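You operate a simulated robot arm through the tools that you are given. There is no shell and no other tool. Be economical: measure what you need, move in short steps, check, and stop when the job is done.

You run a simulated two-armed robot. Do the job below in one go: nothing can be reset, and whatever is moved stays where it is left.

Task
Put one of the tubes from the top of the front wall-side table on the teal stencil there. Take the yellow roller on the top of the front cross table and put it away on the top of the print bench. Put the white chalk from the top of the front cross table on top of the green block and the blue chalk on the left half of the sill under the purple blind. Put the duster on the top of the front cross table away on the left half of the sill under the green blind. Take the blue roller and leave it on the top of the middle window-side table. Open the left paint cupboard door. The order is free. Set down upright: tube.

It is judged by the outcome, as a careful person would: the job done as asked, and still so three seconds after it is handed in. It fails if anything else is knocked over, pushed out of place, dropped, spilled or broken.

Robot
Two 7-joint arms with two-finger grippers on one trunk, on a base that drives. Base frame: it is fixed to the floor where the robot stands at the start and does not move with it; the origin is under the middle of the robot, x ahead of it, y to its left, z up. Lengths are in m, angles in rad, forces in N, time in s.
The left shoulder is at the start at [0.112, 0.216, 1.07], the right one opposite. With the tool pointing down near the work surface each hand reaches from about 0.36 to 0.86 m from the robot's upright axis, wherever it stands, measured 20 degrees to its own side. Places, roughly: blue roller (9x4x13 cm) [-0.8, 2, 0.8]; chalk [-1.5, 2, 0.75]; duster (7x5x5 cm) [-1.3, 1.8, 0.8]; green block (7x10x4 cm) [-1, 2.2, 0.8]; left half of the sill under the green blind [2.9, 2.8, 0.9]; left half of the sill under the purple blind [2.3, 4.8, 0.9]; left paint cupboard door [-2.5, -1.6, 0.5]; stencil [0.75, 0.25, 0.75]; top of the middle window-side table [1, 1.3, 0.7]; top of the print bench [3.3, -5.7, 0.8]; tube [1, -0.5, 0.75]; yellow roller (9x4x13 cm) [-1.3, 2, 0.8]. Payload 3.18 kg a hand.
Tool frame (each hand has its own): the origin (TCP) lies between the finger pads and is the grasp point; the fingertips stand 0.03 m ahead of it; z points along the fingers, y is the line along which they close. The gripper opens to 0.144 m. The gripper's body begins 0.103 m behind the TCP.
Orientation is told as [roll, pitch, yaw] about the base's x, y, z axes, in that order, counted from this pose: with the fingers straight down and closing along the base's y, the tool's x points along the base's -x, its y along +y and its z along -z.

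Tools
- The arms move only by the tool play_rows. It takes "left_steps", "right_steps" or both (then of equal length, played together; a hand with none holds still); each is a list of rows, each a list of 6 numbers: the shift along the tool's x, y, z in units of 30 mm (1.0 is 30 mm), then the turn, a rotation vector about the tool's x, y, z in units of 4 degrees (1.0 is 4 degrees). In form: [[dx, dy, dz, ax, ay, az], ...]. A call has 1 to 8 rows; each row shifts and turns the commanded pose from where the row before left it, along the tool's axes as they then stand. "left_fingers" and "right_fingers" are, for a hand that has rows, the closure in counts, from 0 (fully open) to 255 (shut), set as the call begins (left out, the last holds). A call with a number of a shift or a turn outside -1 to 1 is refused whole. Rows are played at 5 a second. More than 0.05 m and 0.15 rad between two rows, or a gripper value outside its range, and nothing of the call is played. Where a pose cannot be reached the arm comes as near as it can. A force on the tool above 40 N (or 10 N above the force at the start of the call, whichever is more), or a blocked arm, ends the call early, and 0.2 s more pass. The fingers move at their own pace and stop on an object; they squeeze with about 22 N. The grip force told is the motor's: it shows also when the fingers shut on nothing. Time passes only in rows, and 0.2 s behind the last, so rows that do not move let the fingers close. The reply holds the time, the measured pose of the TCP, the force on the tool along the base axes, the opening and the grip force, in the units named above and with some noise, with the torque about the TCP (base axes, N m) and any sound that the robot's microphone picked up.
- Cameras (640 x 400 px; columns grow to the right, rows downward): "scene" is now at [0.2231, 0.0073, 1.2496]; the picture's right is [0.07, -1.00, 0.00], its down [-0.63, -0.05, -0.78] and it looks along [0.77, 0.06, -0.63] (base axes); focal length 214 px, centre (320, 200). "left" rides on the left gripper at [0.077, -0.016, -0.143] in its tool frame; the picture's right is [0.21, 0.98, 0.00], its down [-0.84, 0.18, -0.51] and it looks along [-0.50, 0.11, 0.86] (tool axes); focal length 218 px, centre (320, 200). "right" rides on the right gripper at [0.077, 0.016, -0.143] in its tool frame; the picture's right is [-0.21, 0.98, 0.00], its down [-0.84, -0.18, -0.51] and it looks along [-0.50, -0.11, 0.86] (tool axes); focal length 218 px, centre (320, 200). There is no depth. A picture from a camera that has moved, and an enlarged one, comes with that camera's place and axes in the base frame and with its lens.
- get_image(camera): a new picture of that camera. It takes no simulated time.
- move_column(by): slides the trunk up (or, below 0, down) by that many m; the arms and the scene camera ride with it, the base frame stays. It gives what a move gives, with no picture.
- steer(legs): drives the robot by 1 to 6 legs, each [ahead, left, turn to the left] in m, m and rad, along the robot's own axes; the way and the turn of a leg run together, so that a leg with both is an arc; at most 1.5 m and 3.142 rad a leg. The arms and the cameras ride along, it lands a little off, and it stops where it bumps. It gives what a move gives.
- head_to(pan, tilt): turns the head with the scene camera to pan (to the left, within 1.396 rad either way) and tilt (down, from -0.506 to 1.204), counted from straight ahead of the robot. It gives what a move gives.
- close_up(camera, box): a new picture of the part [left, top, right, bottom] of that camera's present view, enlarged. It takes no simulated time.
- hand_in(): hands the job in; it is judged then, once.

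Work in short steps. Places have to be worked out from the pictures, the camera data and where the tool is seen: move nearer, look again, correct. Check each grasp and each placing, and mend what went wrong. You have 196 turns and 176 pictures in all, those below and enlarged ones among them. Open the grippers and draw the arms clear of the work before you hand the job in, unless the task says otherwise; then end with one line.

The tools are called after "Call:" as a command line: name --argument value ..., lists and objects as JSON in quotes. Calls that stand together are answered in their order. play_rows: Moves the arms, as the interface text tells. Its arguments: {"type":"object","properties":{"left_steps":{"type":"array"},"left_fingers":{"type":"number"},"right_steps":{"type":"array"},"right_fingers":{"type":"number"}},"required":[]} The other tools are called the same way: move_column (by) slides the trunk up or down; steer (legs) drives the base; head_to (pan, tilt) turns the head that bears the scene camera; get_image (camera) takes a picture; close_up (camera, box) takes an enlarged picture of a part of a camera's view; hand_in () hands the job in.

At the start:

```text
time_s: 0.0
left_position: [0.4514, 0.3871, 0.9883]
left_tool_rot: [0.0, 0.001, 0.003]
left_force: [0.4, 0.5, -0.3]
left_moment: [-0.02, 0.0, 0.0]
left_width: 0.1437
left_finger_force: 0.1
right_position: [0.4049, -0.1089, 1.0542]
right_tool_rot: [0.0, 0.001, 0.001]
right_force: [-0.3, -0.2, -0.1]
right_moment: [0.0, 0.0, 0.01]
right_width: 0.1442
right_finger_force: 0.0
trunk travel left (down, up): [-0.155, 0.215]
robot x, y, heading: [-0.0023, 0.0014, 0.003]
head pan, tilt: [0.075, 0.682]
```

scene: 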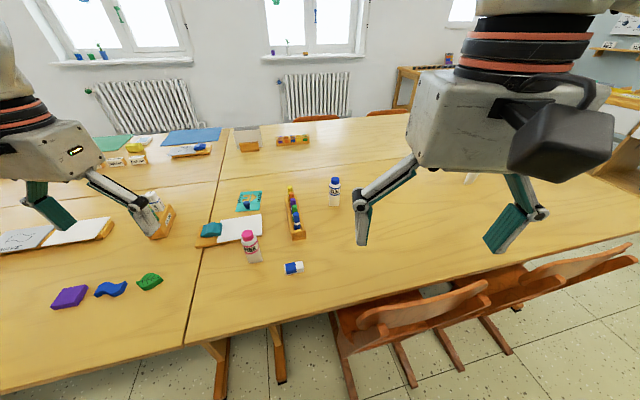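
right: 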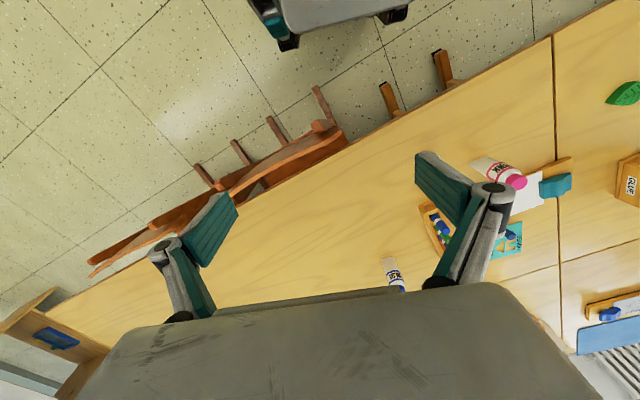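
left: 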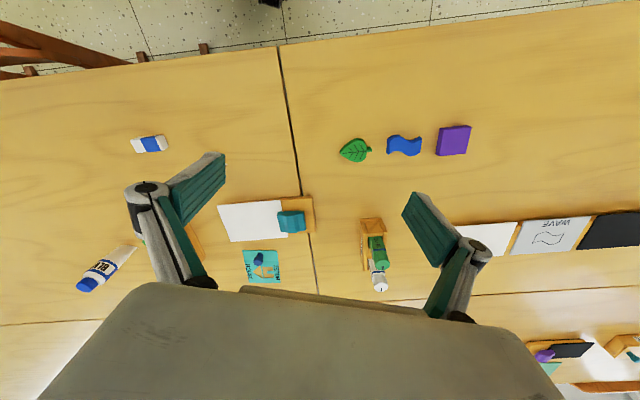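

The table ahead shows two standing tubes (pink cap, blue cap) and the teal stencil; I zoom in to measure them.

Call:
close_up --camera "scene" --box '[190, 150, 390, 290]'

Call:
close_up --camera "left" --box '[60, 180, 320, 320]'

```text
2.86 times, centred on (290, 220) of scene
camera zoom: at [0.2231, 0.0073, 1.2496], right [0.07, -1.0, 0.0], down [-0.63, -0.05, -0.78], along [0.77, 0.06, -0.63], focal length 613 px, centre (406, 143)
```

zoom: 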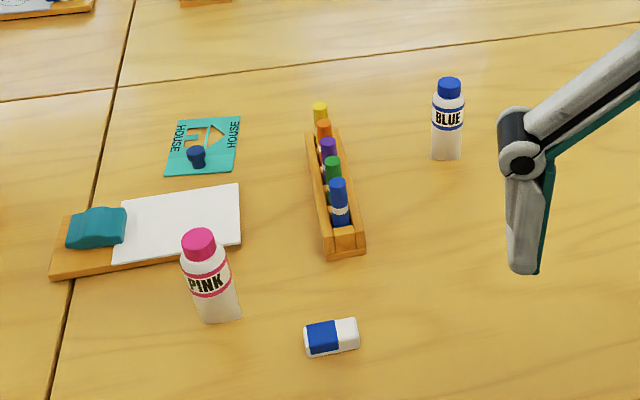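

```text
2.46 times, centred on (190, 250) of left
camera zoom: at [0.3761, 0.3695, 1.131], right [-0.21, 0.98, 0.0], down [0.84, 0.18, 0.51], along [0.5, 0.11, -0.86], focal length 537 px, centre (640, 77)
```

zoom: 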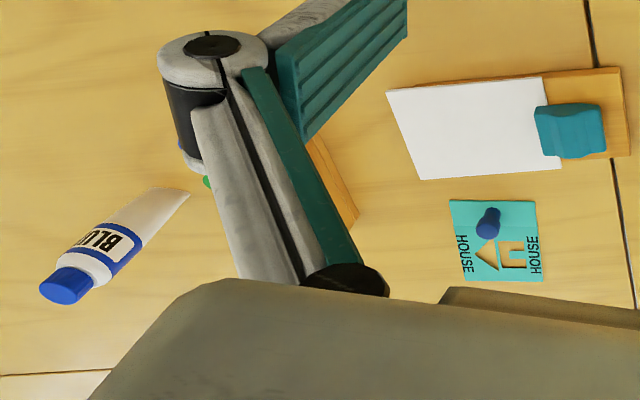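

I look down to see the clearance between base, table edge and chairs, and then left towards the cross table.

Call:
head_to --pan 0.0 --tilt 1.2

Call:
get_image --camera "scene"

Call:
head_to --pan 1.39 --tilt 0.5

Call:
get_image --camera "scene"

Call:
head_to --pan -1.39 --tilt 0.5

Call:
get_image --camera "scene"

```text
time_s: 0.9
left_position: [0.4527, 0.3857, 0.9892]
left_tool_rot: [0.002, 0.0, 0.003]
left_force: [0.3, -0.8, 1.2]
left_moment: [-0.02, -0.04, 0.01]
left_width: 0.144
left_finger_force: 0.2
right_position: [0.4041, -0.109, 1.0546]
right_tool_rot: [-0.001, 0.003, 0.001]
right_force: [-0.1, -0.2, -0.2]
right_moment: [-0.02, -0.01, 0.01]
right_width: 0.1441
right_finger_force: 0.1
trunk travel left (down, up): [-0.155, 0.215]
robot x, y, heading: [0.0016, 0.0063, -0.0]
head pan, tilt: [0.0, 1.201]
```

```text
170 pictures are left
camera scene: at [0.1936, 0.0009, 1.2121], right [0.0, -1.0, 0.0], down [-0.93, 0.0, -0.36], along [0.36, 0.0, -0.93], focal length 214 px, centre (320, 200)
```

scene: 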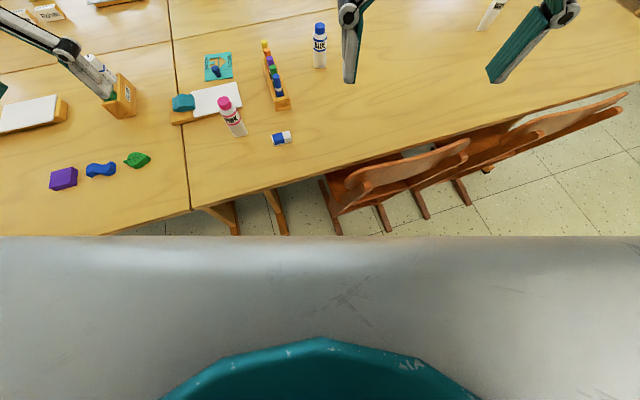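

```text
time_s: 2.5
left_position: [0.4522, 0.3853, 0.9883]
left_tool_rot: [0.001, 0.0, 0.0]
left_force: [0.1, 0.6, 0.1]
left_moment: [0.01, 0.0, 0.02]
left_width: 0.1439
left_finger_force: 0.1
right_position: [0.4043, -0.1088, 1.0532]
right_tool_rot: [-0.001, 0.002, -0.001]
right_force: [0.3, 0.2, -0.1]
right_moment: [-0.01, -0.03, 0.01]
right_width: 0.1441
right_finger_force: 0.1
trunk travel left (down, up): [-0.155, 0.215]
robot x, y, heading: [-0.0007, 0.0023, 0.003]
head pan, tilt: [1.389, 0.499]
```

```text
169 pictures are left
camera scene: at [0.1542, 0.0904, 1.2657], right [0.98, -0.18, 0.0], down [-0.09, -0.47, -0.88], along [0.16, 0.86, -0.48], focal length 214 px, centre (320, 200)
```

scene: 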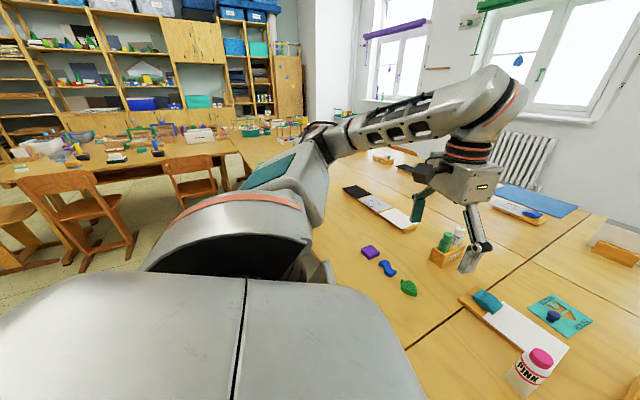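

```text
time_s: 4.9
left_position: [0.4508, 0.3854, 0.9886]
left_tool_rot: [0.0, 0.001, 0.002]
left_force: [0.0, -0.2, -0.5]
left_moment: [0.03, 0.0, 0.01]
left_width: 0.144
left_finger_force: 0.1
right_position: [0.4044, -0.1096, 1.0541]
right_tool_rot: [0.001, 0.0, 0.001]
right_force: [-0.5, -0.4, -0.5]
right_moment: [0.01, -0.01, -0.01]
right_width: 0.144
right_finger_force: 0.1
trunk travel left (down, up): [-0.155, 0.215]
robot x, y, heading: [0.0017, -0.0008, 0.0]
head pan, tilt: [-1.389, 0.499]
```

```text
168 pictures are left
camera scene: at [0.1542, -0.0886, 1.2658], right [-0.98, -0.18, 0.0], down [-0.09, 0.47, -0.88], along [0.16, -0.86, -0.48], focal length 214 px, centre (320, 200)
```

scene: 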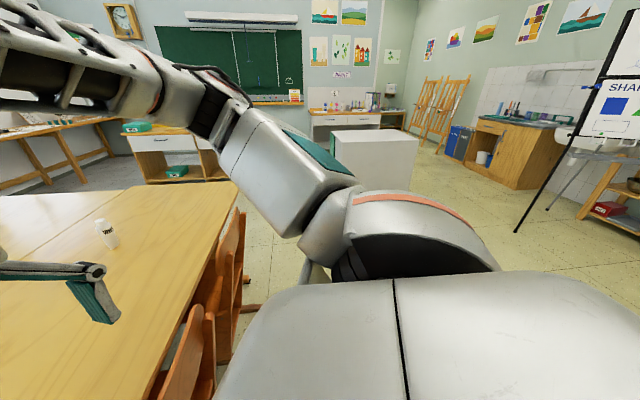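

The table runs about 0.3 rad off my heading and chairs stand front-right. I turn square to the table and strafe left so the right hand can work on tube and stencil.

Call:
steer --legs '[[0, 0, 0.3], [0, 0.3, 0], [0.06, 0, 0]]'

Call:
head_to --pan -0.2 --tilt 0.8

Call:
get_image --camera "scene"

Call:
get_image --camera "right"

```text
time_s: 9.7
left_position: [0.2828, 0.8105, 0.9872]
left_tool_rot: [0.0, 0.001, 0.307]
left_force: [0.3, -0.3, 0.6]
left_moment: [0.03, 0.04, -0.01]
left_width: 0.1439
left_finger_force: 0.0
right_position: [0.3847, 0.3243, 1.0528]
right_tool_rot: [0.001, 0.002, 0.304]
right_force: [0.2, 0.5, -0.2]
right_moment: [-0.01, 0.01, -0.01]
right_width: 0.1441
right_finger_force: 0.1
trunk travel left (down, up): [-0.155, 0.215]
robot x, y, heading: [-0.0324, 0.3065, 0.305]
head pan, tilt: [-1.389, 0.499]
```

```text
time_s: 11.1
left_position: [0.2833, 0.8098, 0.988]
left_tool_rot: [0.0, -0.004, 0.304]
left_force: [0.3, 0.9, 0.4]
left_moment: [0.0, 0.01, -0.05]
left_width: 0.144
left_finger_force: 0.2
right_position: [0.3854, 0.3246, 1.0552]
right_tool_rot: [0.0, 0.001, 0.303]
right_force: [-0.4, -1.1, -0.6]
right_moment: [0.01, 0.01, 0.01]
right_width: 0.1442
right_finger_force: 0.0
trunk travel left (down, up): [-0.155, 0.215]
robot x, y, heading: [-0.0334, 0.3045, 0.3]
head pan, tilt: [-0.201, 0.799]
```

```text
167 pictures are left
camera scene: at [0.1781, 0.3574, 1.2398], right [0.1, -0.99, 0.0], down [-0.71, -0.07, -0.7], along [0.69, 0.07, -0.72], focal length 214 px, centre (320, 200)
```

scene: 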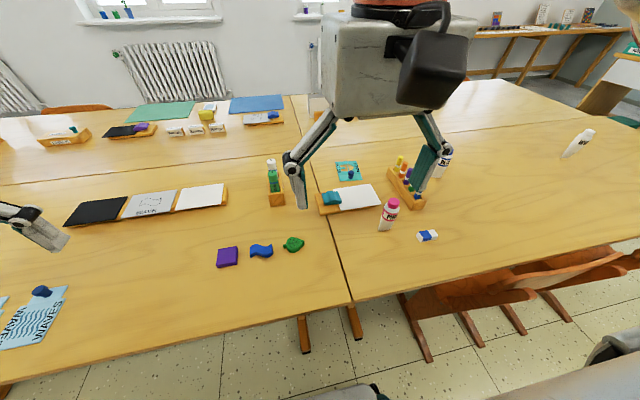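

```text
166 pictures are left
camera right: at [0.3069, 0.3168, 1.1972], right [-0.09, 1.0, 0.0], down [0.86, 0.08, 0.51], along [0.5, 0.05, -0.86], focal length 218 px, centre (320, 200)
```

right: 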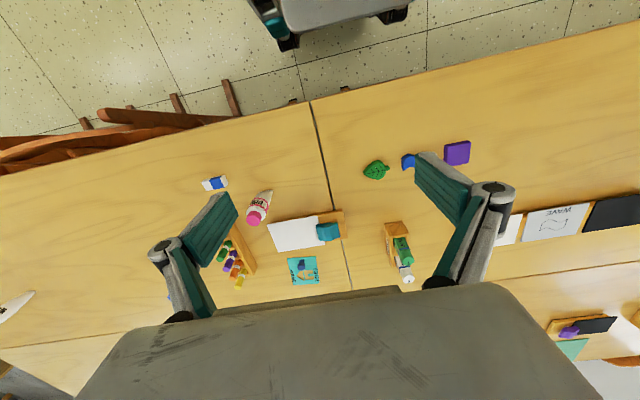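

Both targets are in view; I zoom in on the stencil and the pink tube.

Call:
close_up --camera "scene" --box '[310, 150, 450, 245]'

Call:
close_up --camera "right" --box '[190, 165, 360, 295]'

```text
4.21 times, centred on (380, 198) of scene
camera zoom: at [0.1781, 0.3574, 1.2398], right [0.1, -0.99, 0.0], down [-0.71, -0.07, -0.7], along [0.69, 0.07, -0.72], focal length 903 px, centre (67, 210)
```

zoom: 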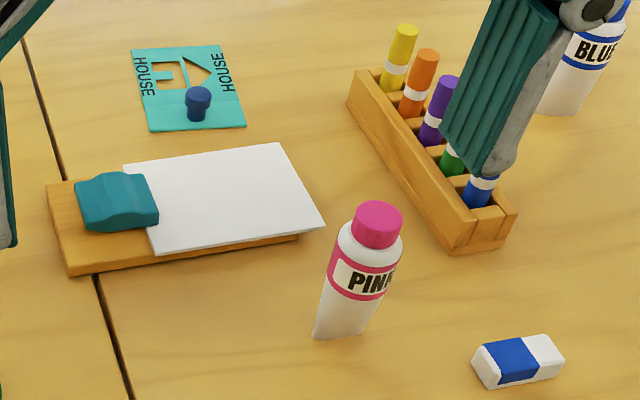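

```text
3.08 times, centred on (275, 230) of right
camera zoom: at [0.3069, 0.3168, 1.1972], right [-0.09, 1.0, 0.0], down [0.86, 0.08, 0.51], along [0.5, 0.05, -0.86], focal length 672 px, centre (458, 108)
```

zoom: 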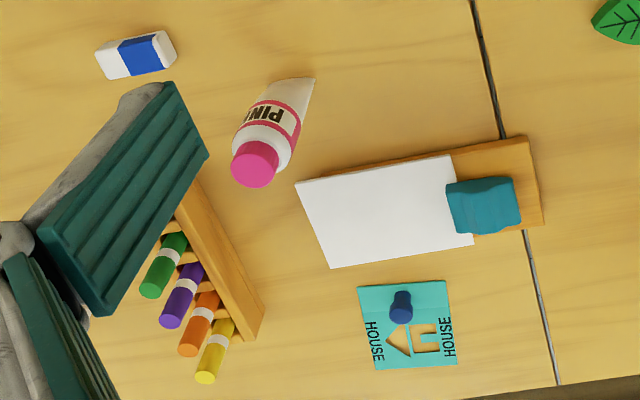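

Triangulation puts the pink tube at about (0.57, 0.21), roughly 0.12 m tall. I move the right hand above it with the fingers partly closed.

Call:
play_rows --right_steps '[[-0.79, -0.917, 0.745, 0, 0, 0], [-0.79, -0.917, 0.745, 0, 0, 0], [-0.79, -0.917, 0.745, 0, 0, 0], [-0.79, -0.917, 0.745, 0, 0, 0], [-0.79, -0.917, 0.745, 0, 0, 0], [-0.79, -0.917, 0.745, 0, 0, 0]]' --right_fingers 90

Call:
get_image --camera "right"

Call:
get_image --camera "scene"

```text
time_s: 12.5
left_position: [0.2831, 0.8109, 0.9879]
left_tool_rot: [0.002, 0.0, 0.305]
left_force: [-0.1, 0.9, 0.0]
left_moment: [0.0, 0.04, -0.02]
left_width: 0.1441
left_finger_force: 0.0
right_position: [0.5716, 0.2062, 0.9191]
right_tool_rot: [0.001, 0.002, 0.305]
right_force: [0.4, 0.5, -0.2]
right_moment: [-0.01, 0.02, 0.02]
right_width: 0.0934
right_finger_force: 0.1
trunk travel left (down, up): [-0.155, 0.215]
robot x, y, heading: [-0.0312, 0.3041, 0.303]
head pan, tilt: [-0.201, 0.799]
```

```text
163 pictures are left
camera right: at [0.4948, 0.2001, 1.0626], right [-0.09, 1.0, 0.0], down [0.86, 0.08, 0.51], along [0.5, 0.05, -0.86], focal length 218 px, centre (320, 200)
```

right: 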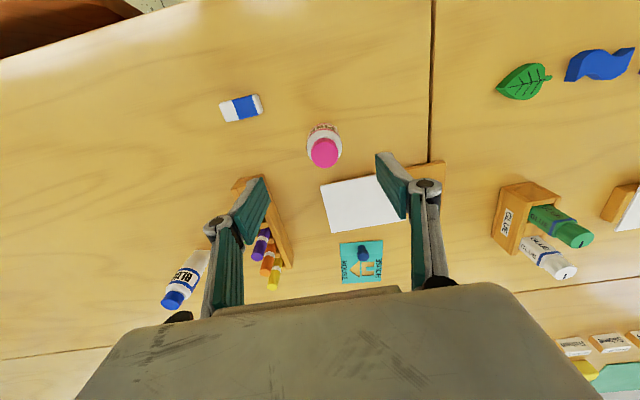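

```text
162 pictures are left
camera scene: at [0.1787, 0.3572, 1.2396], right [0.1, -0.99, 0.0], down [-0.71, -0.07, -0.7], along [0.69, 0.07, -0.72], focal length 214 px, centre (320, 200)
```

scene: 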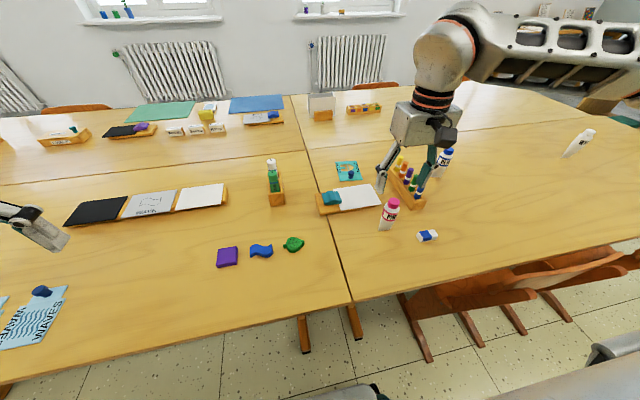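

Refined tube position (0.566, 0.2115); I descend to TCP z ≈ 0.80.

Call:
play_rows --right_steps '[[0.126, 0.225, 0.6, 0, 0, 0], [0, 0, 0.84, 0, 0, 0], [0, 0, 0.84, 0, 0, 0], [0, 0, 0.84, 0, 0, 0], [0, 0, 0.84, 0, 0, 0]]'

Call:
get_image --camera "right"

Call:
close_up --camera "scene" --box '[330, 150, 470, 245]'

```text
time_s: 13.7
left_position: [0.2831, 0.8105, 0.9882]
left_tool_rot: [0.0, 0.0, 0.306]
left_force: [-0.2, 0.0, 0.3]
left_moment: [-0.02, 0.02, -0.01]
left_width: 0.1442
left_finger_force: 0.2
right_position: [0.5653, 0.2134, 0.7995]
right_tool_rot: [0.0, 0.001, 0.302]
right_force: [0.6, 0.5, 0.1]
right_moment: [0.03, 0.01, -0.01]
right_width: 0.093
right_finger_force: 0.1
trunk travel left (down, up): [-0.155, 0.215]
robot x, y, heading: [-0.0322, 0.3087, 0.303]
head pan, tilt: [-0.201, 0.799]
```

```text
161 pictures are left
camera right: at [0.4871, 0.2071, 0.9425], right [-0.09, 1.0, 0.0], down [0.86, 0.08, 0.51], along [0.5, 0.05, -0.86], focal length 218 px, centre (320, 200)
```

right: 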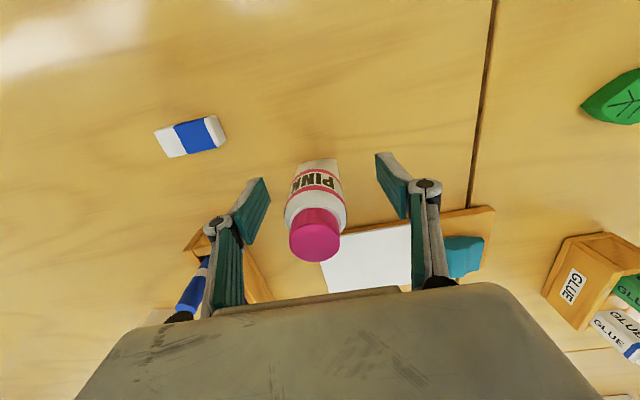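

```text
4.21 times, centred on (400, 198) of scene
camera zoom: at [0.1786, 0.3575, 1.2397], right [0.1, -0.99, 0.0], down [-0.71, -0.07, -0.7], along [0.69, 0.07, -0.72], focal length 903 px, centre (-17, 210)
```

zoom: 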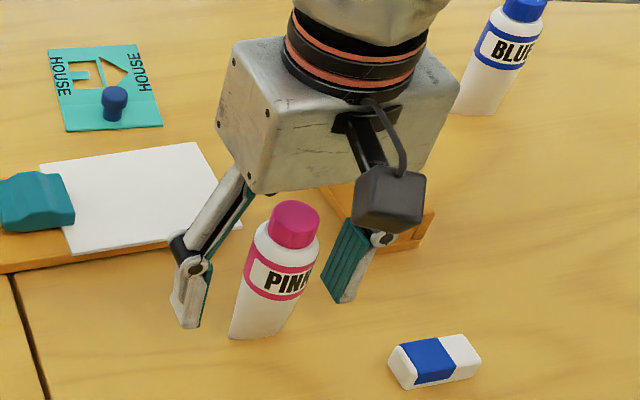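

The tube is between the fingers, about 7 mm ahead; I adjust and close.

Call:
play_rows --right_steps '[[-0.23, -0.06, 0.3, 0, 0, 0], [0, 0, 0, 0, 0, 0]]'

Call:
play_rows --right_steps '[[0, 0, 0, 0, 0, 0], [0, 0, 0, 0, 0, 0], [0, 0, 0, 0, 0, 0], [0, 0, 0, 0, 0, 0]]' --right_fingers 255

Call:
get_image --camera "right"

```text
time_s: 14.3
left_position: [0.282, 0.8104, 0.9881]
left_tool_rot: [-0.001, -0.002, 0.304]
left_force: [-0.1, 0.3, 0.0]
left_moment: [0.01, 0.02, 0.0]
left_width: 0.1439
left_finger_force: 0.0
right_position: [0.5716, 0.2146, 0.7928]
right_tool_rot: [0.0, -0.001, 0.305]
right_force: [-0.7, 0.7, -0.3]
right_moment: [0.01, 0.03, -0.01]
right_width: 0.0929
right_finger_force: 0.0
trunk travel left (down, up): [-0.155, 0.215]
robot x, y, heading: [-0.0355, 0.3116, 0.304]
head pan, tilt: [-0.201, 0.799]
```

```text
time_s: 15.3
left_position: [0.2825, 0.8102, 0.988]
left_tool_rot: [0.0, -0.001, 0.305]
left_force: [-0.8, 0.7, -0.4]
left_moment: [-0.03, 0.04, 0.02]
left_width: 0.1439
left_finger_force: 0.0
right_position: [0.5726, 0.2152, 0.7925]
right_tool_rot: [0.0, 0.002, 0.304]
right_force: [-0.1, -0.1, -0.3]
right_moment: [-0.01, -0.02, -0.01]
right_width: 0.0374
right_finger_force: 22.1
trunk travel left (down, up): [-0.155, 0.215]
robot x, y, heading: [-0.0325, 0.3051, 0.304]
head pan, tilt: [-0.201, 0.799]
```

```text
159 pictures are left
camera right: at [0.4935, 0.2081, 0.9354], right [-0.09, 1.0, 0.0], down [0.86, 0.08, 0.51], along [0.5, 0.05, -0.86], focal length 218 px, centre (320, 200)
```

right: 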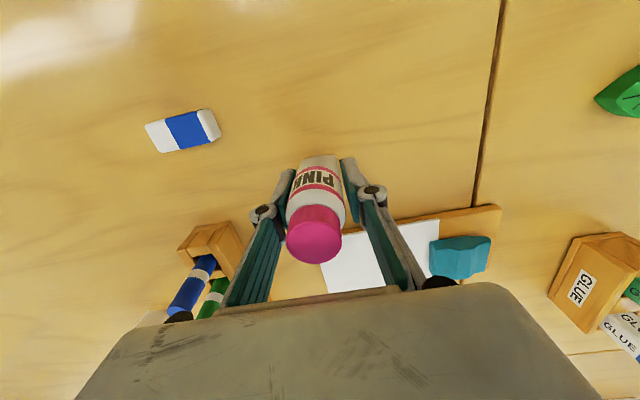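

Tube gripped (37 mm). I lift it and drive 8 cm closer to bring the stencil within reach.

Call:
play_rows --right_steps '[[0, 0, -0.7, 0, 0, 0], [0, 0, -0.9, 0, 0, 0], [0, 0, -0.9, 0, 0, 0], [0, 0, -0.5, 0, 0, 0]]'

Call:
steer --legs '[[0.08, 0, 0]]'

Call:
get_image --camera "scene"

```text
time_s: 16.3
left_position: [0.2824, 0.8111, 0.9881]
left_tool_rot: [-0.001, -0.001, 0.305]
left_force: [0.1, 0.3, 0.1]
left_moment: [-0.01, 0.0, 0.0]
left_width: 0.144
left_finger_force: 0.1
right_position: [0.5715, 0.2149, 0.8812]
right_tool_rot: [0.001, 0.001, 0.303]
right_force: [0.6, 0.7, -1.7]
right_moment: [0.01, 0.03, -0.02]
right_width: 0.0372
right_finger_force: 22.3
trunk travel left (down, up): [-0.155, 0.215]
robot x, y, heading: [-0.0351, 0.3095, 0.304]
head pan, tilt: [-0.201, 0.799]
```

```text
time_s: 17.4
left_position: [0.3598, 0.8357, 0.9879]
left_tool_rot: [-0.001, 0.0, 0.307]
left_force: [1.0, 0.4, -0.1]
left_moment: [0.02, 0.05, -0.01]
left_width: 0.1441
left_finger_force: 0.1
right_position: [0.6481, 0.2397, 0.8799]
right_tool_rot: [-0.001, 0.002, 0.305]
right_force: [0.1, -0.7, -2.1]
right_moment: [-0.03, 0.01, -0.01]
right_width: 0.0372
right_finger_force: 22.4
trunk travel left (down, up): [-0.155, 0.215]
robot x, y, heading: [0.0414, 0.3314, 0.309]
head pan, tilt: [-0.201, 0.799]
```

```text
158 pictures are left
camera scene: at [0.2553, 0.3821, 1.2397], right [0.1, -0.99, 0.0], down [-0.71, -0.07, -0.7], along [0.69, 0.07, -0.72], focal length 214 px, centre (320, 200)
```

scene: 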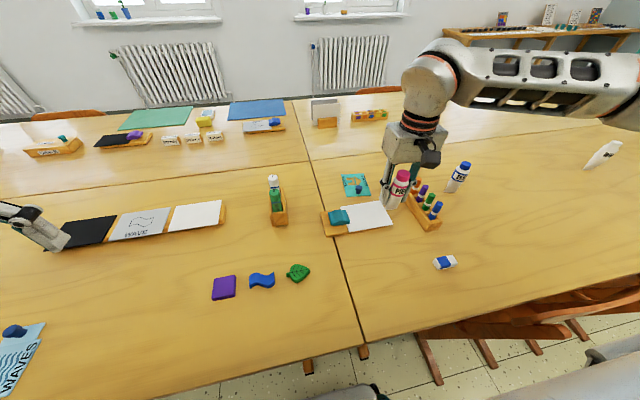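

I zoom in on the stencil from this closer viewpoint.

Call:
close_up --camera "scene" --box '[315, 155, 415, 235]'

Call:
get_image --camera "right"

```text
5.00 times, centred on (365, 195) of scene
camera zoom: at [0.2553, 0.3821, 1.2397], right [0.1, -0.99, 0.0], down [-0.71, -0.07, -0.7], along [0.69, 0.07, -0.72], focal length 1072 px, centre (95, 225)
```

zoom: 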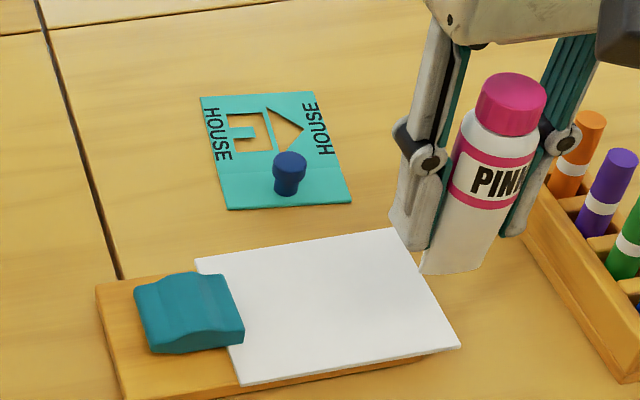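

```text
156 pictures are left
camera right: at [0.5705, 0.2334, 1.0237], right [-0.1, 1.0, 0.0], down [0.86, 0.08, 0.51], along [0.5, 0.05, -0.86], focal length 218 px, centre (320, 200)
```

right: 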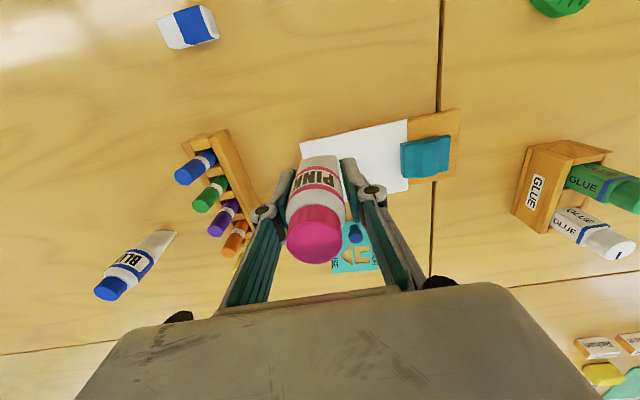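

Table height looks like 0.72–0.74. I carry the tube over the stencil's clear strip (about x 0.82, y 0.32) at the current height, then check.

Call:
play_rows --right_steps '[[-0.904, 0.11, 0, 0, 0, 0], [-0.904, 0.11, 0, 0, 0, 0], [-0.904, 0.11, 0, 0, 0, 0], [-0.904, 0.11, 0, 0, 0, 0], [-0.904, 0.11, 0, 0, 0, 0], [-0.904, 0.11, 0, 0, 0, 0], [-0.904, 0.11, 0, 0, 0, 0]]'

Call:
close_up --camera "scene" --box '[315, 135, 415, 215]'

Call:
get_image --camera "right"

```text
time_s: 19.0
left_position: [0.359, 0.8352, 0.989]
left_tool_rot: [-0.001, -0.003, 0.306]
left_force: [-0.1, -0.4, -0.5]
left_moment: [-0.01, 0.01, 0.0]
left_width: 0.1441
left_finger_force: 0.1
right_position: [0.7965, 0.3082, 0.8806]
right_tool_rot: [0.0, 0.002, 0.304]
right_force: [0.2, 0.9, -1.7]
right_moment: [-0.01, -0.04, 0.02]
right_width: 0.0372
right_finger_force: 22.1
right hand out of reach, approached as far as the arm can: row 7
trunk travel left (down, up): [-0.155, 0.215]
robot x, y, heading: [0.0436, 0.3296, 0.305]
head pan, tilt: [-0.201, 0.799]
```

```text
5.00 times, centred on (365, 175) of scene
camera zoom: at [0.2545, 0.3814, 1.2399], right [0.1, -0.99, 0.0], down [-0.71, -0.07, -0.7], along [0.69, 0.07, -0.72], focal length 1072 px, centre (95, 325)
```

zoom: 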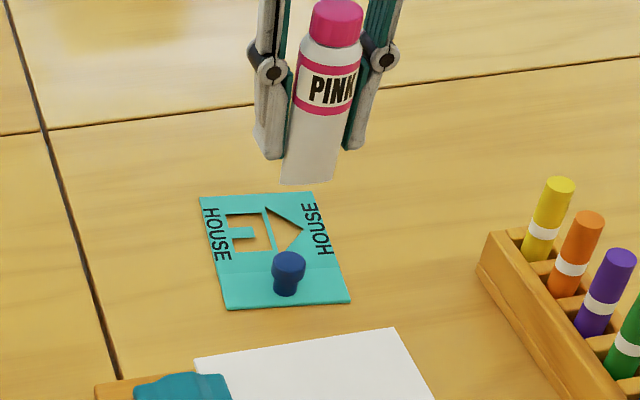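

```text
154 pictures are left
camera right: at [0.719, 0.3012, 1.0236], right [-0.1, 1.0, 0.0], down [0.86, 0.08, 0.51], along [0.5, 0.05, -0.86], focal length 218 px, centre (320, 200)
```

right: 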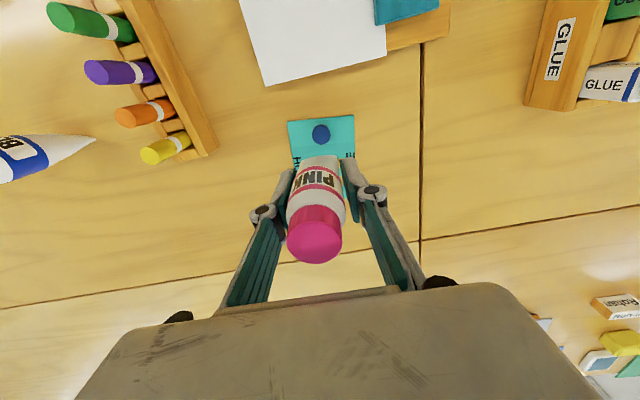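

The arm is at its limit 2 cm short; knob sits near (0.78, 0.31). I drive 2.5 cm ahead, which puts the tube over about (0.82, 0.316).

Call:
steer --legs '[[0.025, 0, 0]]'

Call:
play_rows --right_steps '[[0, 0, 0.8, 0, 0, 0], [0, 0, 0.7, 0, 0, 0], [0, 0, 0, 0, 0, 0]]'

Call:
close_up --camera "scene" --box '[315, 135, 415, 215]'

Call:
get_image --camera "right"

```text
time_s: 19.8
left_position: [0.3819, 0.8433, 0.9891]
left_tool_rot: [-0.001, -0.003, 0.307]
left_force: [-0.3, 0.3, 0.0]
left_moment: [-0.04, 0.03, 0.0]
left_width: 0.144
left_finger_force: 0.1
right_position: [0.8204, 0.3163, 0.879]
right_tool_rot: [-0.001, 0.002, 0.305]
right_force: [0.3, -0.5, -0.7]
right_moment: [0.02, 0.02, -0.01]
right_width: 0.0371
right_finger_force: 22.1
trunk travel left (down, up): [-0.155, 0.215]
robot x, y, heading: [0.0649, 0.3363, 0.308]
head pan, tilt: [-0.201, 0.799]
```

```text
time_s: 20.6
left_position: [0.3815, 0.8431, 0.9889]
left_tool_rot: [-0.002, -0.002, 0.307]
left_force: [-0.1, 0.2, 0.7]
left_moment: [-0.02, 0.0, 0.0]
left_width: 0.1441
left_finger_force: 0.0
right_position: [0.8195, 0.3161, 0.8351]
right_tool_rot: [-0.001, 0.001, 0.306]
right_force: [0.2, -1.0, -1.6]
right_moment: [0.0, -0.02, -0.01]
right_width: 0.0371
right_finger_force: 21.5
trunk travel left (down, up): [-0.155, 0.215]
robot x, y, heading: [0.0681, 0.3383, 0.309]
head pan, tilt: [-0.201, 0.799]
```

```text
5.00 times, centred on (365, 175) of scene
camera zoom: at [0.2779, 0.3892, 1.24], right [0.1, -0.99, 0.0], down [-0.71, -0.07, -0.7], along [0.69, 0.07, -0.72], focal length 1072 px, centre (95, 325)
```

zoom: 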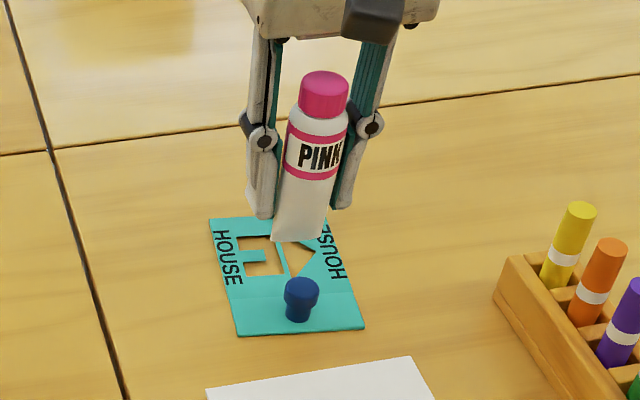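

```text
152 pictures are left
camera right: at [0.7413, 0.3093, 0.9785], right [-0.1, 1.0, 0.0], down [0.86, 0.08, 0.51], along [0.5, 0.05, -0.86], focal length 218 px, centre (320, 200)
```

right: 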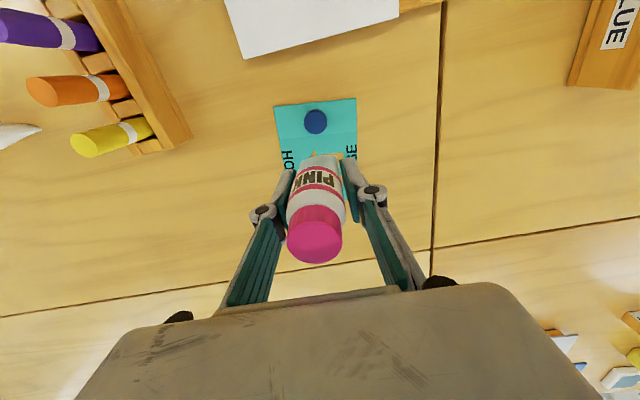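

The tube will land between cutouts and knob. I lower it slowly to contact.

Call:
play_rows --right_steps '[[0, 0, 0.5, 0, 0, 0], [0, 0, 0.4, 0, 0, 0], [0, 0, 0.2, 0, 0, 0], [0, 0, 0.1, 0, 0, 0], [0, 0, 0.05, 0, 0, 0]]'

Call:
close_up --camera "scene" --box '[315, 135, 415, 215]'

```text
time_s: 21.8
left_position: [0.3825, 0.8427, 0.9881]
left_tool_rot: [0.0, -0.002, 0.308]
left_force: [0.2, -0.1, 0.6]
left_moment: [0.01, 0.03, -0.01]
left_width: 0.1439
left_finger_force: 0.0
right_position: [0.8208, 0.3167, 0.7987]
right_tool_rot: [0.001, 0.002, 0.305]
right_force: [1.1, -0.5, -1.1]
right_moment: [-0.02, 0.0, 0.02]
right_width: 0.0372
right_finger_force: 22.1
trunk travel left (down, up): [-0.155, 0.215]
robot x, y, heading: [0.0652, 0.3359, 0.302]
head pan, tilt: [-0.201, 0.799]
```

```text
5.00 times, centred on (365, 175) of scene
camera zoom: at [0.2782, 0.3893, 1.2398], right [0.1, -0.99, 0.0], down [-0.71, -0.07, -0.7], along [0.69, 0.07, -0.72], focal length 1072 px, centre (95, 325)
```

zoom: 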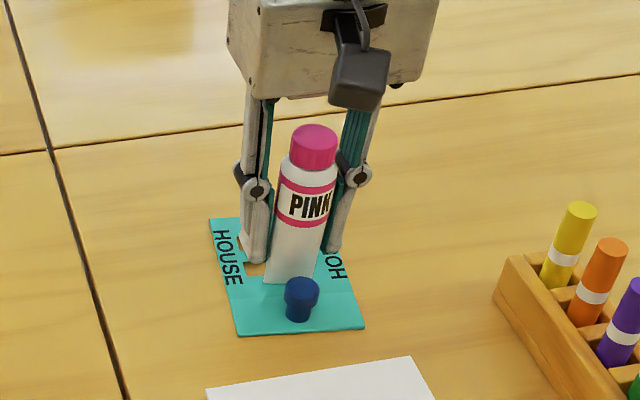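

Still about 4 mm up; I continue in small steps.

Call:
play_rows --right_steps '[[0, 0, 0.07, 0, 0, 0], [0, 0, 0.05, 0, 0, 0], [0, 0, 0.03, 0, 0, 0]]'

```text
time_s: 22.6
left_position: [0.3812, 0.8431, 0.9892]
left_tool_rot: [0.0, -0.001, 0.306]
left_force: [0.9, 0.7, -0.8]
left_moment: [-0.02, -0.02, 0.0]
left_width: 0.144
left_finger_force: 0.0
right_position: [0.8198, 0.3161, 0.7956]
right_tool_rot: [0.001, 0.0, 0.305]
right_force: [-0.9, -0.3, 5.5]
right_moment: [-0.12, 0.06, -0.03]
right_width: 0.0372
right_finger_force: 21.8
trunk travel left (down, up): [-0.155, 0.215]
robot x, y, heading: [0.0689, 0.3385, 0.305]
head pan, tilt: [-0.201, 0.799]
```

Contact (force +5.5 N up at z 0.7956). I open gently and rise.

Call:
play_rows --right_steps '[[0, 0, 0, 0, 0, 0], [0, 0, 0, 0, 0, 0], [0, 0, 0, 0, 0, 0]]' --right_fingers 110

Call:
play_rows --right_steps '[[0, 0, -0.6, 0, 0, 0], [0, 0, -1, 0, 0, 0], [0, 0, -1, 0, 0, 0], [0, 0, -1, 0, 0, 0], [0, 0, -1, 0, 0, 0], [0.8, 0, -1, 0, 0, 0], [1, 0, -1, 0, 0, 0]]'

Call:
close_up --camera "scene" --box '[315, 135, 415, 215]'

Call:
get_image --camera "right"

```text
time_s: 23.4
left_position: [0.3821, 0.842, 0.9879]
left_tool_rot: [-0.002, -0.002, 0.308]
left_force: [0.3, -0.1, 0.4]
left_moment: [-0.03, 0.01, 0.01]
left_width: 0.144
left_finger_force: 0.0
right_position: [0.82, 0.3164, 0.7938]
right_tool_rot: [0.0, 0.002, 0.304]
right_force: [0.1, -0.5, 0.4]
right_moment: [0.0, 0.02, -0.02]
right_width: 0.0818
right_finger_force: 0.0
trunk travel left (down, up): [-0.155, 0.215]
robot x, y, heading: [0.0649, 0.3371, 0.308]
head pan, tilt: [-0.201, 0.799]
```

```text
time_s: 25.0
left_position: [0.3815, 0.8421, 0.9886]
left_tool_rot: [0.001, -0.006, 0.306]
left_force: [-0.6, -0.2, 0.3]
left_moment: [0.03, -0.05, -0.03]
left_width: 0.1439
left_finger_force: 0.1
right_position: [0.7671, 0.3001, 0.954]
right_tool_rot: [-0.001, 0.001, 0.306]
right_force: [0.0, -1.2, 0.2]
right_moment: [0.03, -0.03, 0.01]
right_width: 0.0818
right_finger_force: 0.0
right hand out of reach, approached as far as the arm can: row 4, 5
trunk travel left (down, up): [-0.155, 0.215]
robot x, y, heading: [0.0701, 0.3376, 0.304]
head pan, tilt: [-0.201, 0.799]
```

```text
5.00 times, centred on (365, 175) of scene
camera zoom: at [0.2773, 0.389, 1.2402], right [0.1, -0.99, 0.0], down [-0.71, -0.07, -0.7], along [0.69, 0.07, -0.72], focal length 1072 px, centre (95, 325)
```

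zoom: 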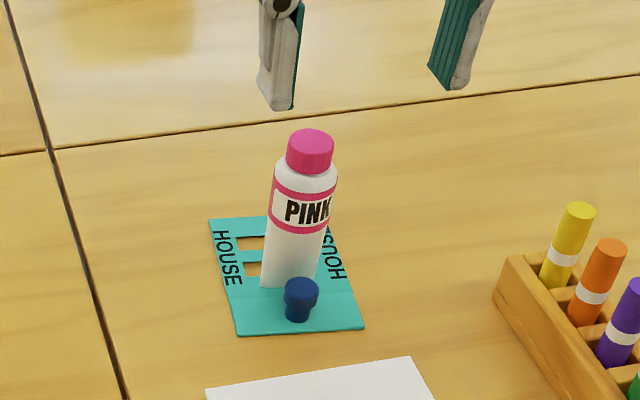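

```text
149 pictures are left
camera right: at [0.689, 0.2934, 1.0965], right [-0.1, 1.0, 0.0], down [0.86, 0.08, 0.51], along [0.51, 0.05, -0.86], focal length 218 px, centre (320, 200)
```

right: 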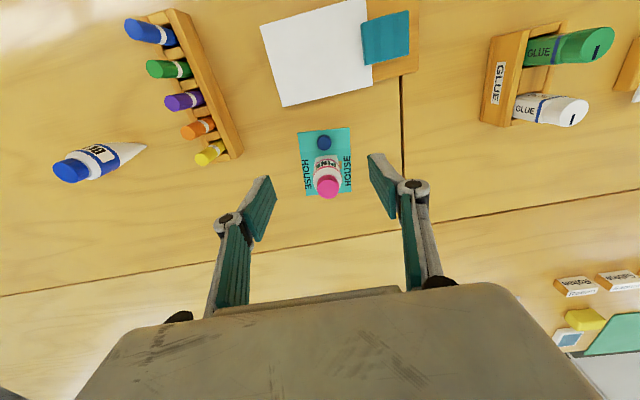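

The tube stands upright on the stencil. Now I retract the arms a bit, back away and look toward the cross table.

Call:
play_rows --right_steps '[[1, -0.3, -0.8, 0, 0, 0], [1, -0.3, -0.8, 0, 0, 0], [1, -0.3, -0.8, 0, 0, 0], [1, -0.3, -0.6, 0, 0, 0], [1, 0, 0, 0, 0, 0], [1, 0, 0, 0, 0, 0], [1, 0, 0, 0, 0, 0]]'

Call:
steer --legs '[[-0.4, 0, 0], [0, 0, 1.0]]'

Call:
head_to --pan 0.55 --tilt 0.5

Call:
get_image --camera "scene"

```text
time_s: 26.6
left_position: [0.3816, 0.8425, 0.9888]
left_tool_rot: [-0.001, -0.002, 0.307]
left_force: [0.7, 0.1, -0.7]
left_moment: [0.03, -0.01, 0.02]
left_width: 0.1441
left_finger_force: 0.1
right_position: [0.5794, 0.2017, 1.0409]
right_tool_rot: [0.001, -0.001, 0.304]
right_force: [0.0, -0.4, 0.1]
right_moment: [-0.01, -0.03, -0.01]
right_width: 0.0819
right_finger_force: 0.2
trunk travel left (down, up): [-0.155, 0.215]
robot x, y, heading: [0.0648, 0.3399, 0.307]
head pan, tilt: [-0.201, 0.799]
```

```text
time_s: 31.6
left_position: [-0.578, 0.7518, 0.9884]
left_tool_rot: [-0.001, -0.002, 1.31]
left_force: [0.2, 0.7, 0.8]
left_moment: [0.02, -0.02, -0.01]
left_width: 0.144
left_finger_force: 0.0
right_position: [0.0689, 0.5746, 1.0412]
right_tool_rot: [-0.001, 0.0, 1.309]
right_force: [0.0, 0.0, 0.2]
right_moment: [-0.01, 0.02, 0.0]
right_width: 0.0819
right_finger_force: 0.3
trunk travel left (down, up): [-0.155, 0.215]
robot x, y, heading: [-0.323, 0.2167, 1.31]
head pan, tilt: [-0.201, 0.799]
```

```text
time_s: 32.8
left_position: [-0.5776, 0.7517, 0.9874]
left_tool_rot: [0.0, -0.001, 1.312]
left_force: [-0.6, -0.2, -0.6]
left_moment: [0.0, 0.04, 0.05]
left_width: 0.144
left_finger_force: 0.1
right_position: [0.0675, 0.5738, 1.0414]
right_tool_rot: [0.001, 0.001, 1.309]
right_force: [-0.2, 0.1, 0.6]
right_moment: [0.0, 0.02, 0.0]
right_width: 0.0818
right_finger_force: 0.1
trunk travel left (down, up): [-0.155, 0.215]
robot x, y, heading: [-0.3186, 0.2134, 1.301]
head pan, tilt: [0.55, 0.499]
```

```text
148 pictures are left
camera scene: at [-0.3126, 0.4365, 1.2657], right [0.96, 0.28, 0.0], down [0.14, -0.46, -0.88], along [-0.25, 0.84, -0.48], focal length 214 px, centre (320, 200)
```

scene: 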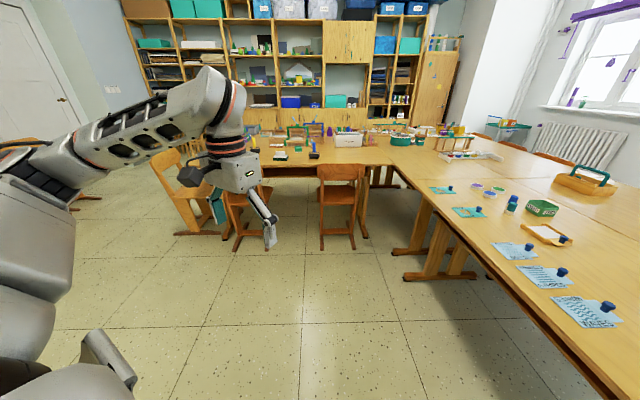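

I zoom in on the cross table to plan the approach.

Call:
close_up --camera "scene" --box '[220, 110, 420, 260]'

```text
2.67 times, centred on (320, 185) of scene
camera zoom: at [-0.3126, 0.4365, 1.2657], right [0.96, 0.28, 0.0], down [0.14, -0.46, -0.88], along [-0.25, 0.84, -0.48], focal length 572 px, centre (320, 240)
```

zoom: 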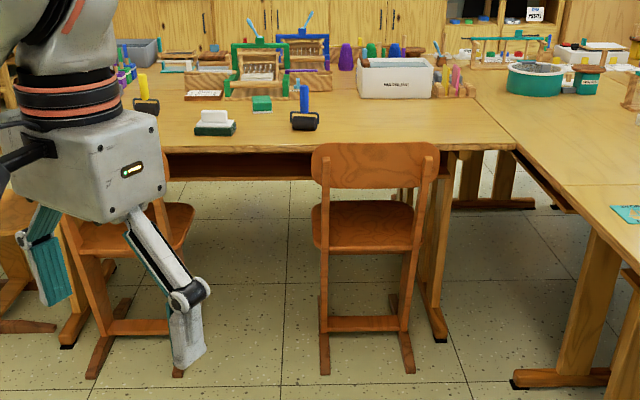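

The blue roller, green block, duster and yellow roller are visible at the cross table. I turn square to it and drive to the gap between the chairs.

Call:
steer --legs '[[0, 0, 0.565], [1.05, 0.16, 0]]'

Call:
head_to --pan 0.0 --tilt 0.75

Call:
get_image --camera "scene"

```text
time_s: 39.7
left_position: [-1.3023, 1.4613, 0.9888]
left_tool_rot: [-0.001, -0.001, 1.889]
left_force: [0.2, -0.2, -0.6]
left_moment: [0.02, 0.01, 0.02]
left_width: 0.1441
left_finger_force: 0.0
right_position: [-0.6655, 1.6674, 1.042]
right_tool_rot: [0.0, 0.003, 1.889]
right_force: [-0.2, -1.2, 0.6]
right_moment: [0.01, 0.0, -0.04]
right_width: 0.0817
right_finger_force: 0.0
trunk travel left (down, up): [-0.155, 0.215]
robot x, y, heading: [-0.7951, 1.1529, 1.887]
head pan, tilt: [0.55, 0.499]
```

```text
time_s: 40.7
left_position: [-1.3018, 1.4613, 0.9882]
left_tool_rot: [-0.002, -0.002, 1.891]
left_force: [0.1, -0.6, 0.2]
left_moment: [-0.01, 0.03, 0.01]
left_width: 0.144
left_finger_force: 0.0
right_position: [-0.6639, 1.6677, 1.0424]
right_tool_rot: [0.001, 0.002, 1.888]
right_force: [0.4, -0.2, 0.1]
right_moment: [0.03, -0.01, -0.01]
right_width: 0.0818
right_finger_force: 0.1
trunk travel left (down, up): [-0.155, 0.215]
robot x, y, heading: [-0.7918, 1.1557, 1.887]
head pan, tilt: [0.0, 0.75]
```

```text
146 pictures are left
camera scene: at [-0.8643, 1.3633, 1.2439], right [0.95, 0.31, 0.0], down [0.21, -0.65, -0.73], along [-0.23, 0.69, -0.68], focal length 214 px, centre (320, 200)
```

scene: 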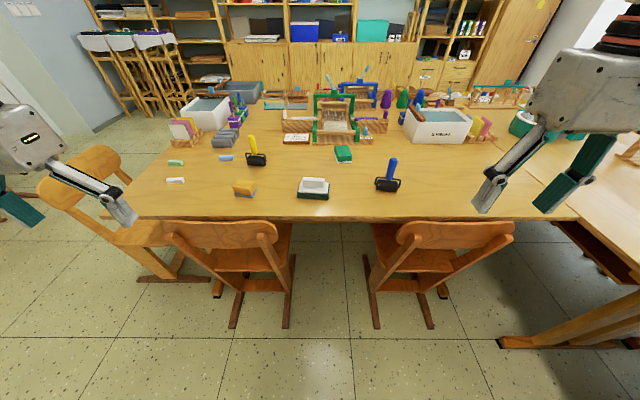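

Clear view now. I zoom in to identify the objects.

Call:
close_up --camera "scene" --box '[150, 120, 290, 210]'

Call:
close_up --camera "scene" --box '[280, 120, 420, 210]'

```text
4.44 times, centred on (220, 165) of scene
camera zoom: at [-0.8643, 1.3633, 1.2439], right [0.95, 0.31, 0.0], down [0.21, -0.65, -0.73], along [-0.23, 0.69, -0.68], focal length 953 px, centre (764, 356)
```

zoom: 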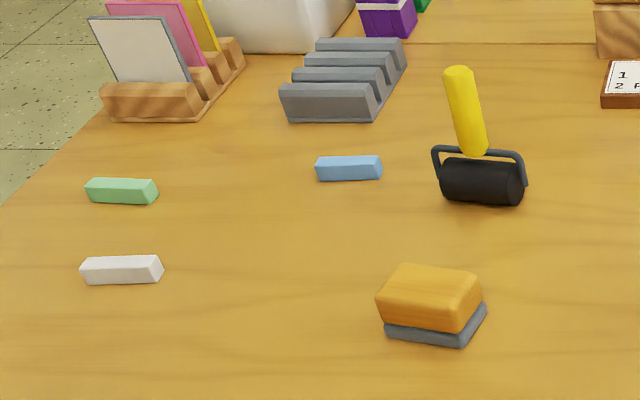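

```text
4.44 times, centred on (350, 165) of scene
camera zoom: at [-0.8643, 1.3633, 1.2439], right [0.95, 0.31, 0.0], down [0.21, -0.65, -0.73], along [-0.23, 0.69, -0.68], focal length 953 px, centre (187, 356)
```

zoom: 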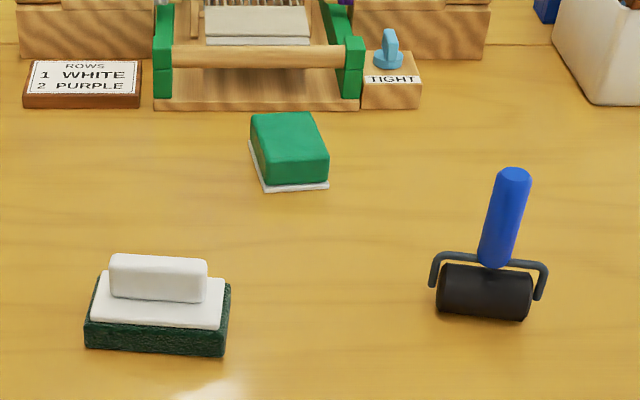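

The yellow‑topped wooden block at (-1.30, 1.83) matches the listed 7×5×5 duster; white chalk ≈(-1.59,1.80), blue chalk ≈(-1.50,2.0), green block ≈(-1.03,2.19). I move in and left so the left hand can get the white chalk.

Call:
steer --legs '[[0, 0.27, 0], [0.2, 0, 0]]'

Call:
play_rows --left_steps '[[-0.9, 0, 0, 0, 0, 1], [-0.9, 0, 0, 0, 0, 1], [-0.8, -0.1, 0.0, 0, 0, 1], [-0.7, -0.2, 0.1, 0, 0, 1], [-0.5, -0.3, 0.1, 0, 0, 1], [-0.5, -0.3, 0.1, 0, 0, 1], [-0.3, -0.3, 0.1, 0, 0, 1], [0, 0, 0.1, 0, 0, 1]]' --left_fingers 100

Call:
get_image --camera "scene"

```text
time_s: 44.9
left_position: [-1.6178, 1.5746, 0.9883]
left_tool_rot: [-0.002, -0.001, 1.882]
left_force: [-1.3, 0.4, -0.6]
left_moment: [-0.04, 0.01, 0.02]
left_width: 0.144
left_finger_force: 0.0
right_position: [-0.9788, 1.7745, 1.0425]
right_tool_rot: [-0.002, 0.003, 1.882]
right_force: [-0.2, -0.2, -0.1]
right_moment: [-0.01, -0.02, 0.02]
right_width: 0.0819
right_finger_force: 0.1
trunk travel left (down, up): [-0.155, 0.215]
robot x, y, heading: [-1.1106, 1.2592, 1.881]
head pan, tilt: [0.0, 0.75]
```

```text
time_s: 46.7
left_position: [-1.6016, 1.7094, 0.9741]
left_tool_rot: [0.002, -0.001, 1.323]
left_force: [0.8, 0.8, -0.5]
left_moment: [0.0, -0.01, -0.01]
left_width: 0.0875
left_finger_force: 0.1
right_position: [-0.9774, 1.7752, 1.0422]
right_tool_rot: [-0.001, 0.001, 1.881]
right_force: [0.1, 1.1, -0.8]
right_moment: [-0.03, 0.0, -0.02]
right_width: 0.0819
right_finger_force: 0.0
trunk travel left (down, up): [-0.155, 0.215]
robot x, y, heading: [-1.1096, 1.2603, 1.883]
head pan, tilt: [0.0, 0.75]
```

```text
143 pictures are left
camera scene: at [-1.1797, 1.4718, 1.2438], right [0.95, 0.31, 0.0], down [0.21, -0.65, -0.73], along [-0.22, 0.7, -0.68], focal length 214 px, centre (320, 200)
```

scene: 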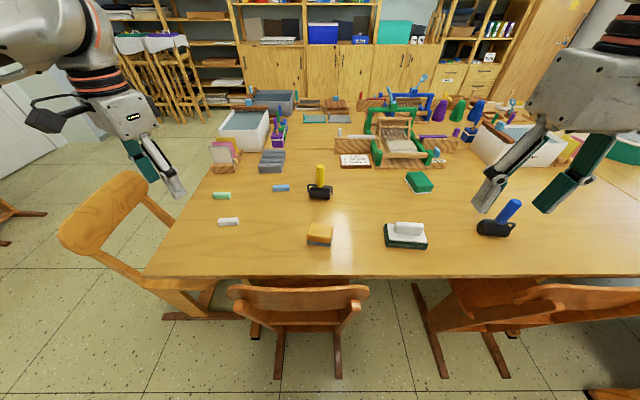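

White chalk at ≈(-1.591, 1.806), lying along the table edge. I continue turning the left wrist, then shift over it.

Call:
play_rows --left_steps '[[0, 0, 0.2, 0, 0, 1], [0, 0, 0.2, 0, 0, 1], [0, 0, 0.2, 0, 0, 1], [0, 0, 0.2, 0, 0, 1], [0, 0, 0.2, 0, 0, 1], [0, 0, 0.2, 0, 0, 1], [0, 0, 0.2, 0, 0, 1], [0, 0, 0.2, 0, 0, 1]]' --left_fingers 150

Call:
play_rows --left_steps '[[0, 0, 0.2, 0, 0, 1], [0, 0, 0.2, 0, 0, 1], [0, 0, 0.2, 0, 0, 1], [0, 0, 0.2, 0, 0, 1], [0, 0.5, 0.2, 0, 0, 1], [-0.4, 0.8, 0, 0, 0, 1], [-0.4, 0.8, 0, 0, 0, 0.4], [-0.5, 0.8, 0, 0, 0, 0]]'

Call:
get_image --camera "left"

```text
time_s: 48.5
left_position: [-1.6025, 1.7086, 0.9251]
left_tool_rot: [0.001, -0.001, 0.766]
left_force: [-0.1, 1.1, -0.5]
left_moment: [0.0, 0.02, 0.02]
left_width: 0.0593
left_finger_force: 0.0
right_position: [-0.9785, 1.7744, 1.0414]
right_tool_rot: [0.001, 0.002, 1.882]
right_force: [-0.6, -0.4, -0.7]
right_moment: [0.01, 0.0, 0.04]
right_width: 0.0819
right_finger_force: 0.1
trunk travel left (down, up): [-0.155, 0.215]
robot x, y, heading: [-1.1108, 1.2619, 1.883]
head pan, tilt: [0.0, 0.75]
```

```text
time_s: 50.3
left_position: [-1.5983, 1.8043, 0.8971]
left_tool_rot: [-0.001, -0.001, 0.318]
left_force: [0.0, 0.2, -0.7]
left_moment: [-0.03, 0.01, 0.0]
left_width: 0.0595
left_finger_force: 0.0
right_position: [-0.9769, 1.7745, 1.0412]
right_tool_rot: [0.002, 0.001, 1.883]
right_force: [0.1, -0.4, -0.1]
right_moment: [-0.03, 0.0, 0.01]
right_width: 0.0821
right_finger_force: 0.0
trunk travel left (down, up): [-0.155, 0.215]
robot x, y, heading: [-1.1089, 1.2606, 1.887]
head pan, tilt: [0.0, 0.75]
```

```text
142 pictures are left
camera left: at [-1.6658, 1.7634, 1.0389], right [-0.51, 0.86, 0.0], down [0.74, 0.43, 0.51], along [0.44, 0.26, -0.86], focal length 218 px, centre (320, 200)
```

left: 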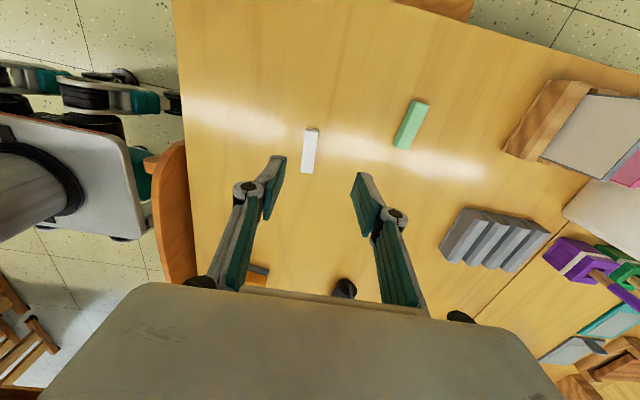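

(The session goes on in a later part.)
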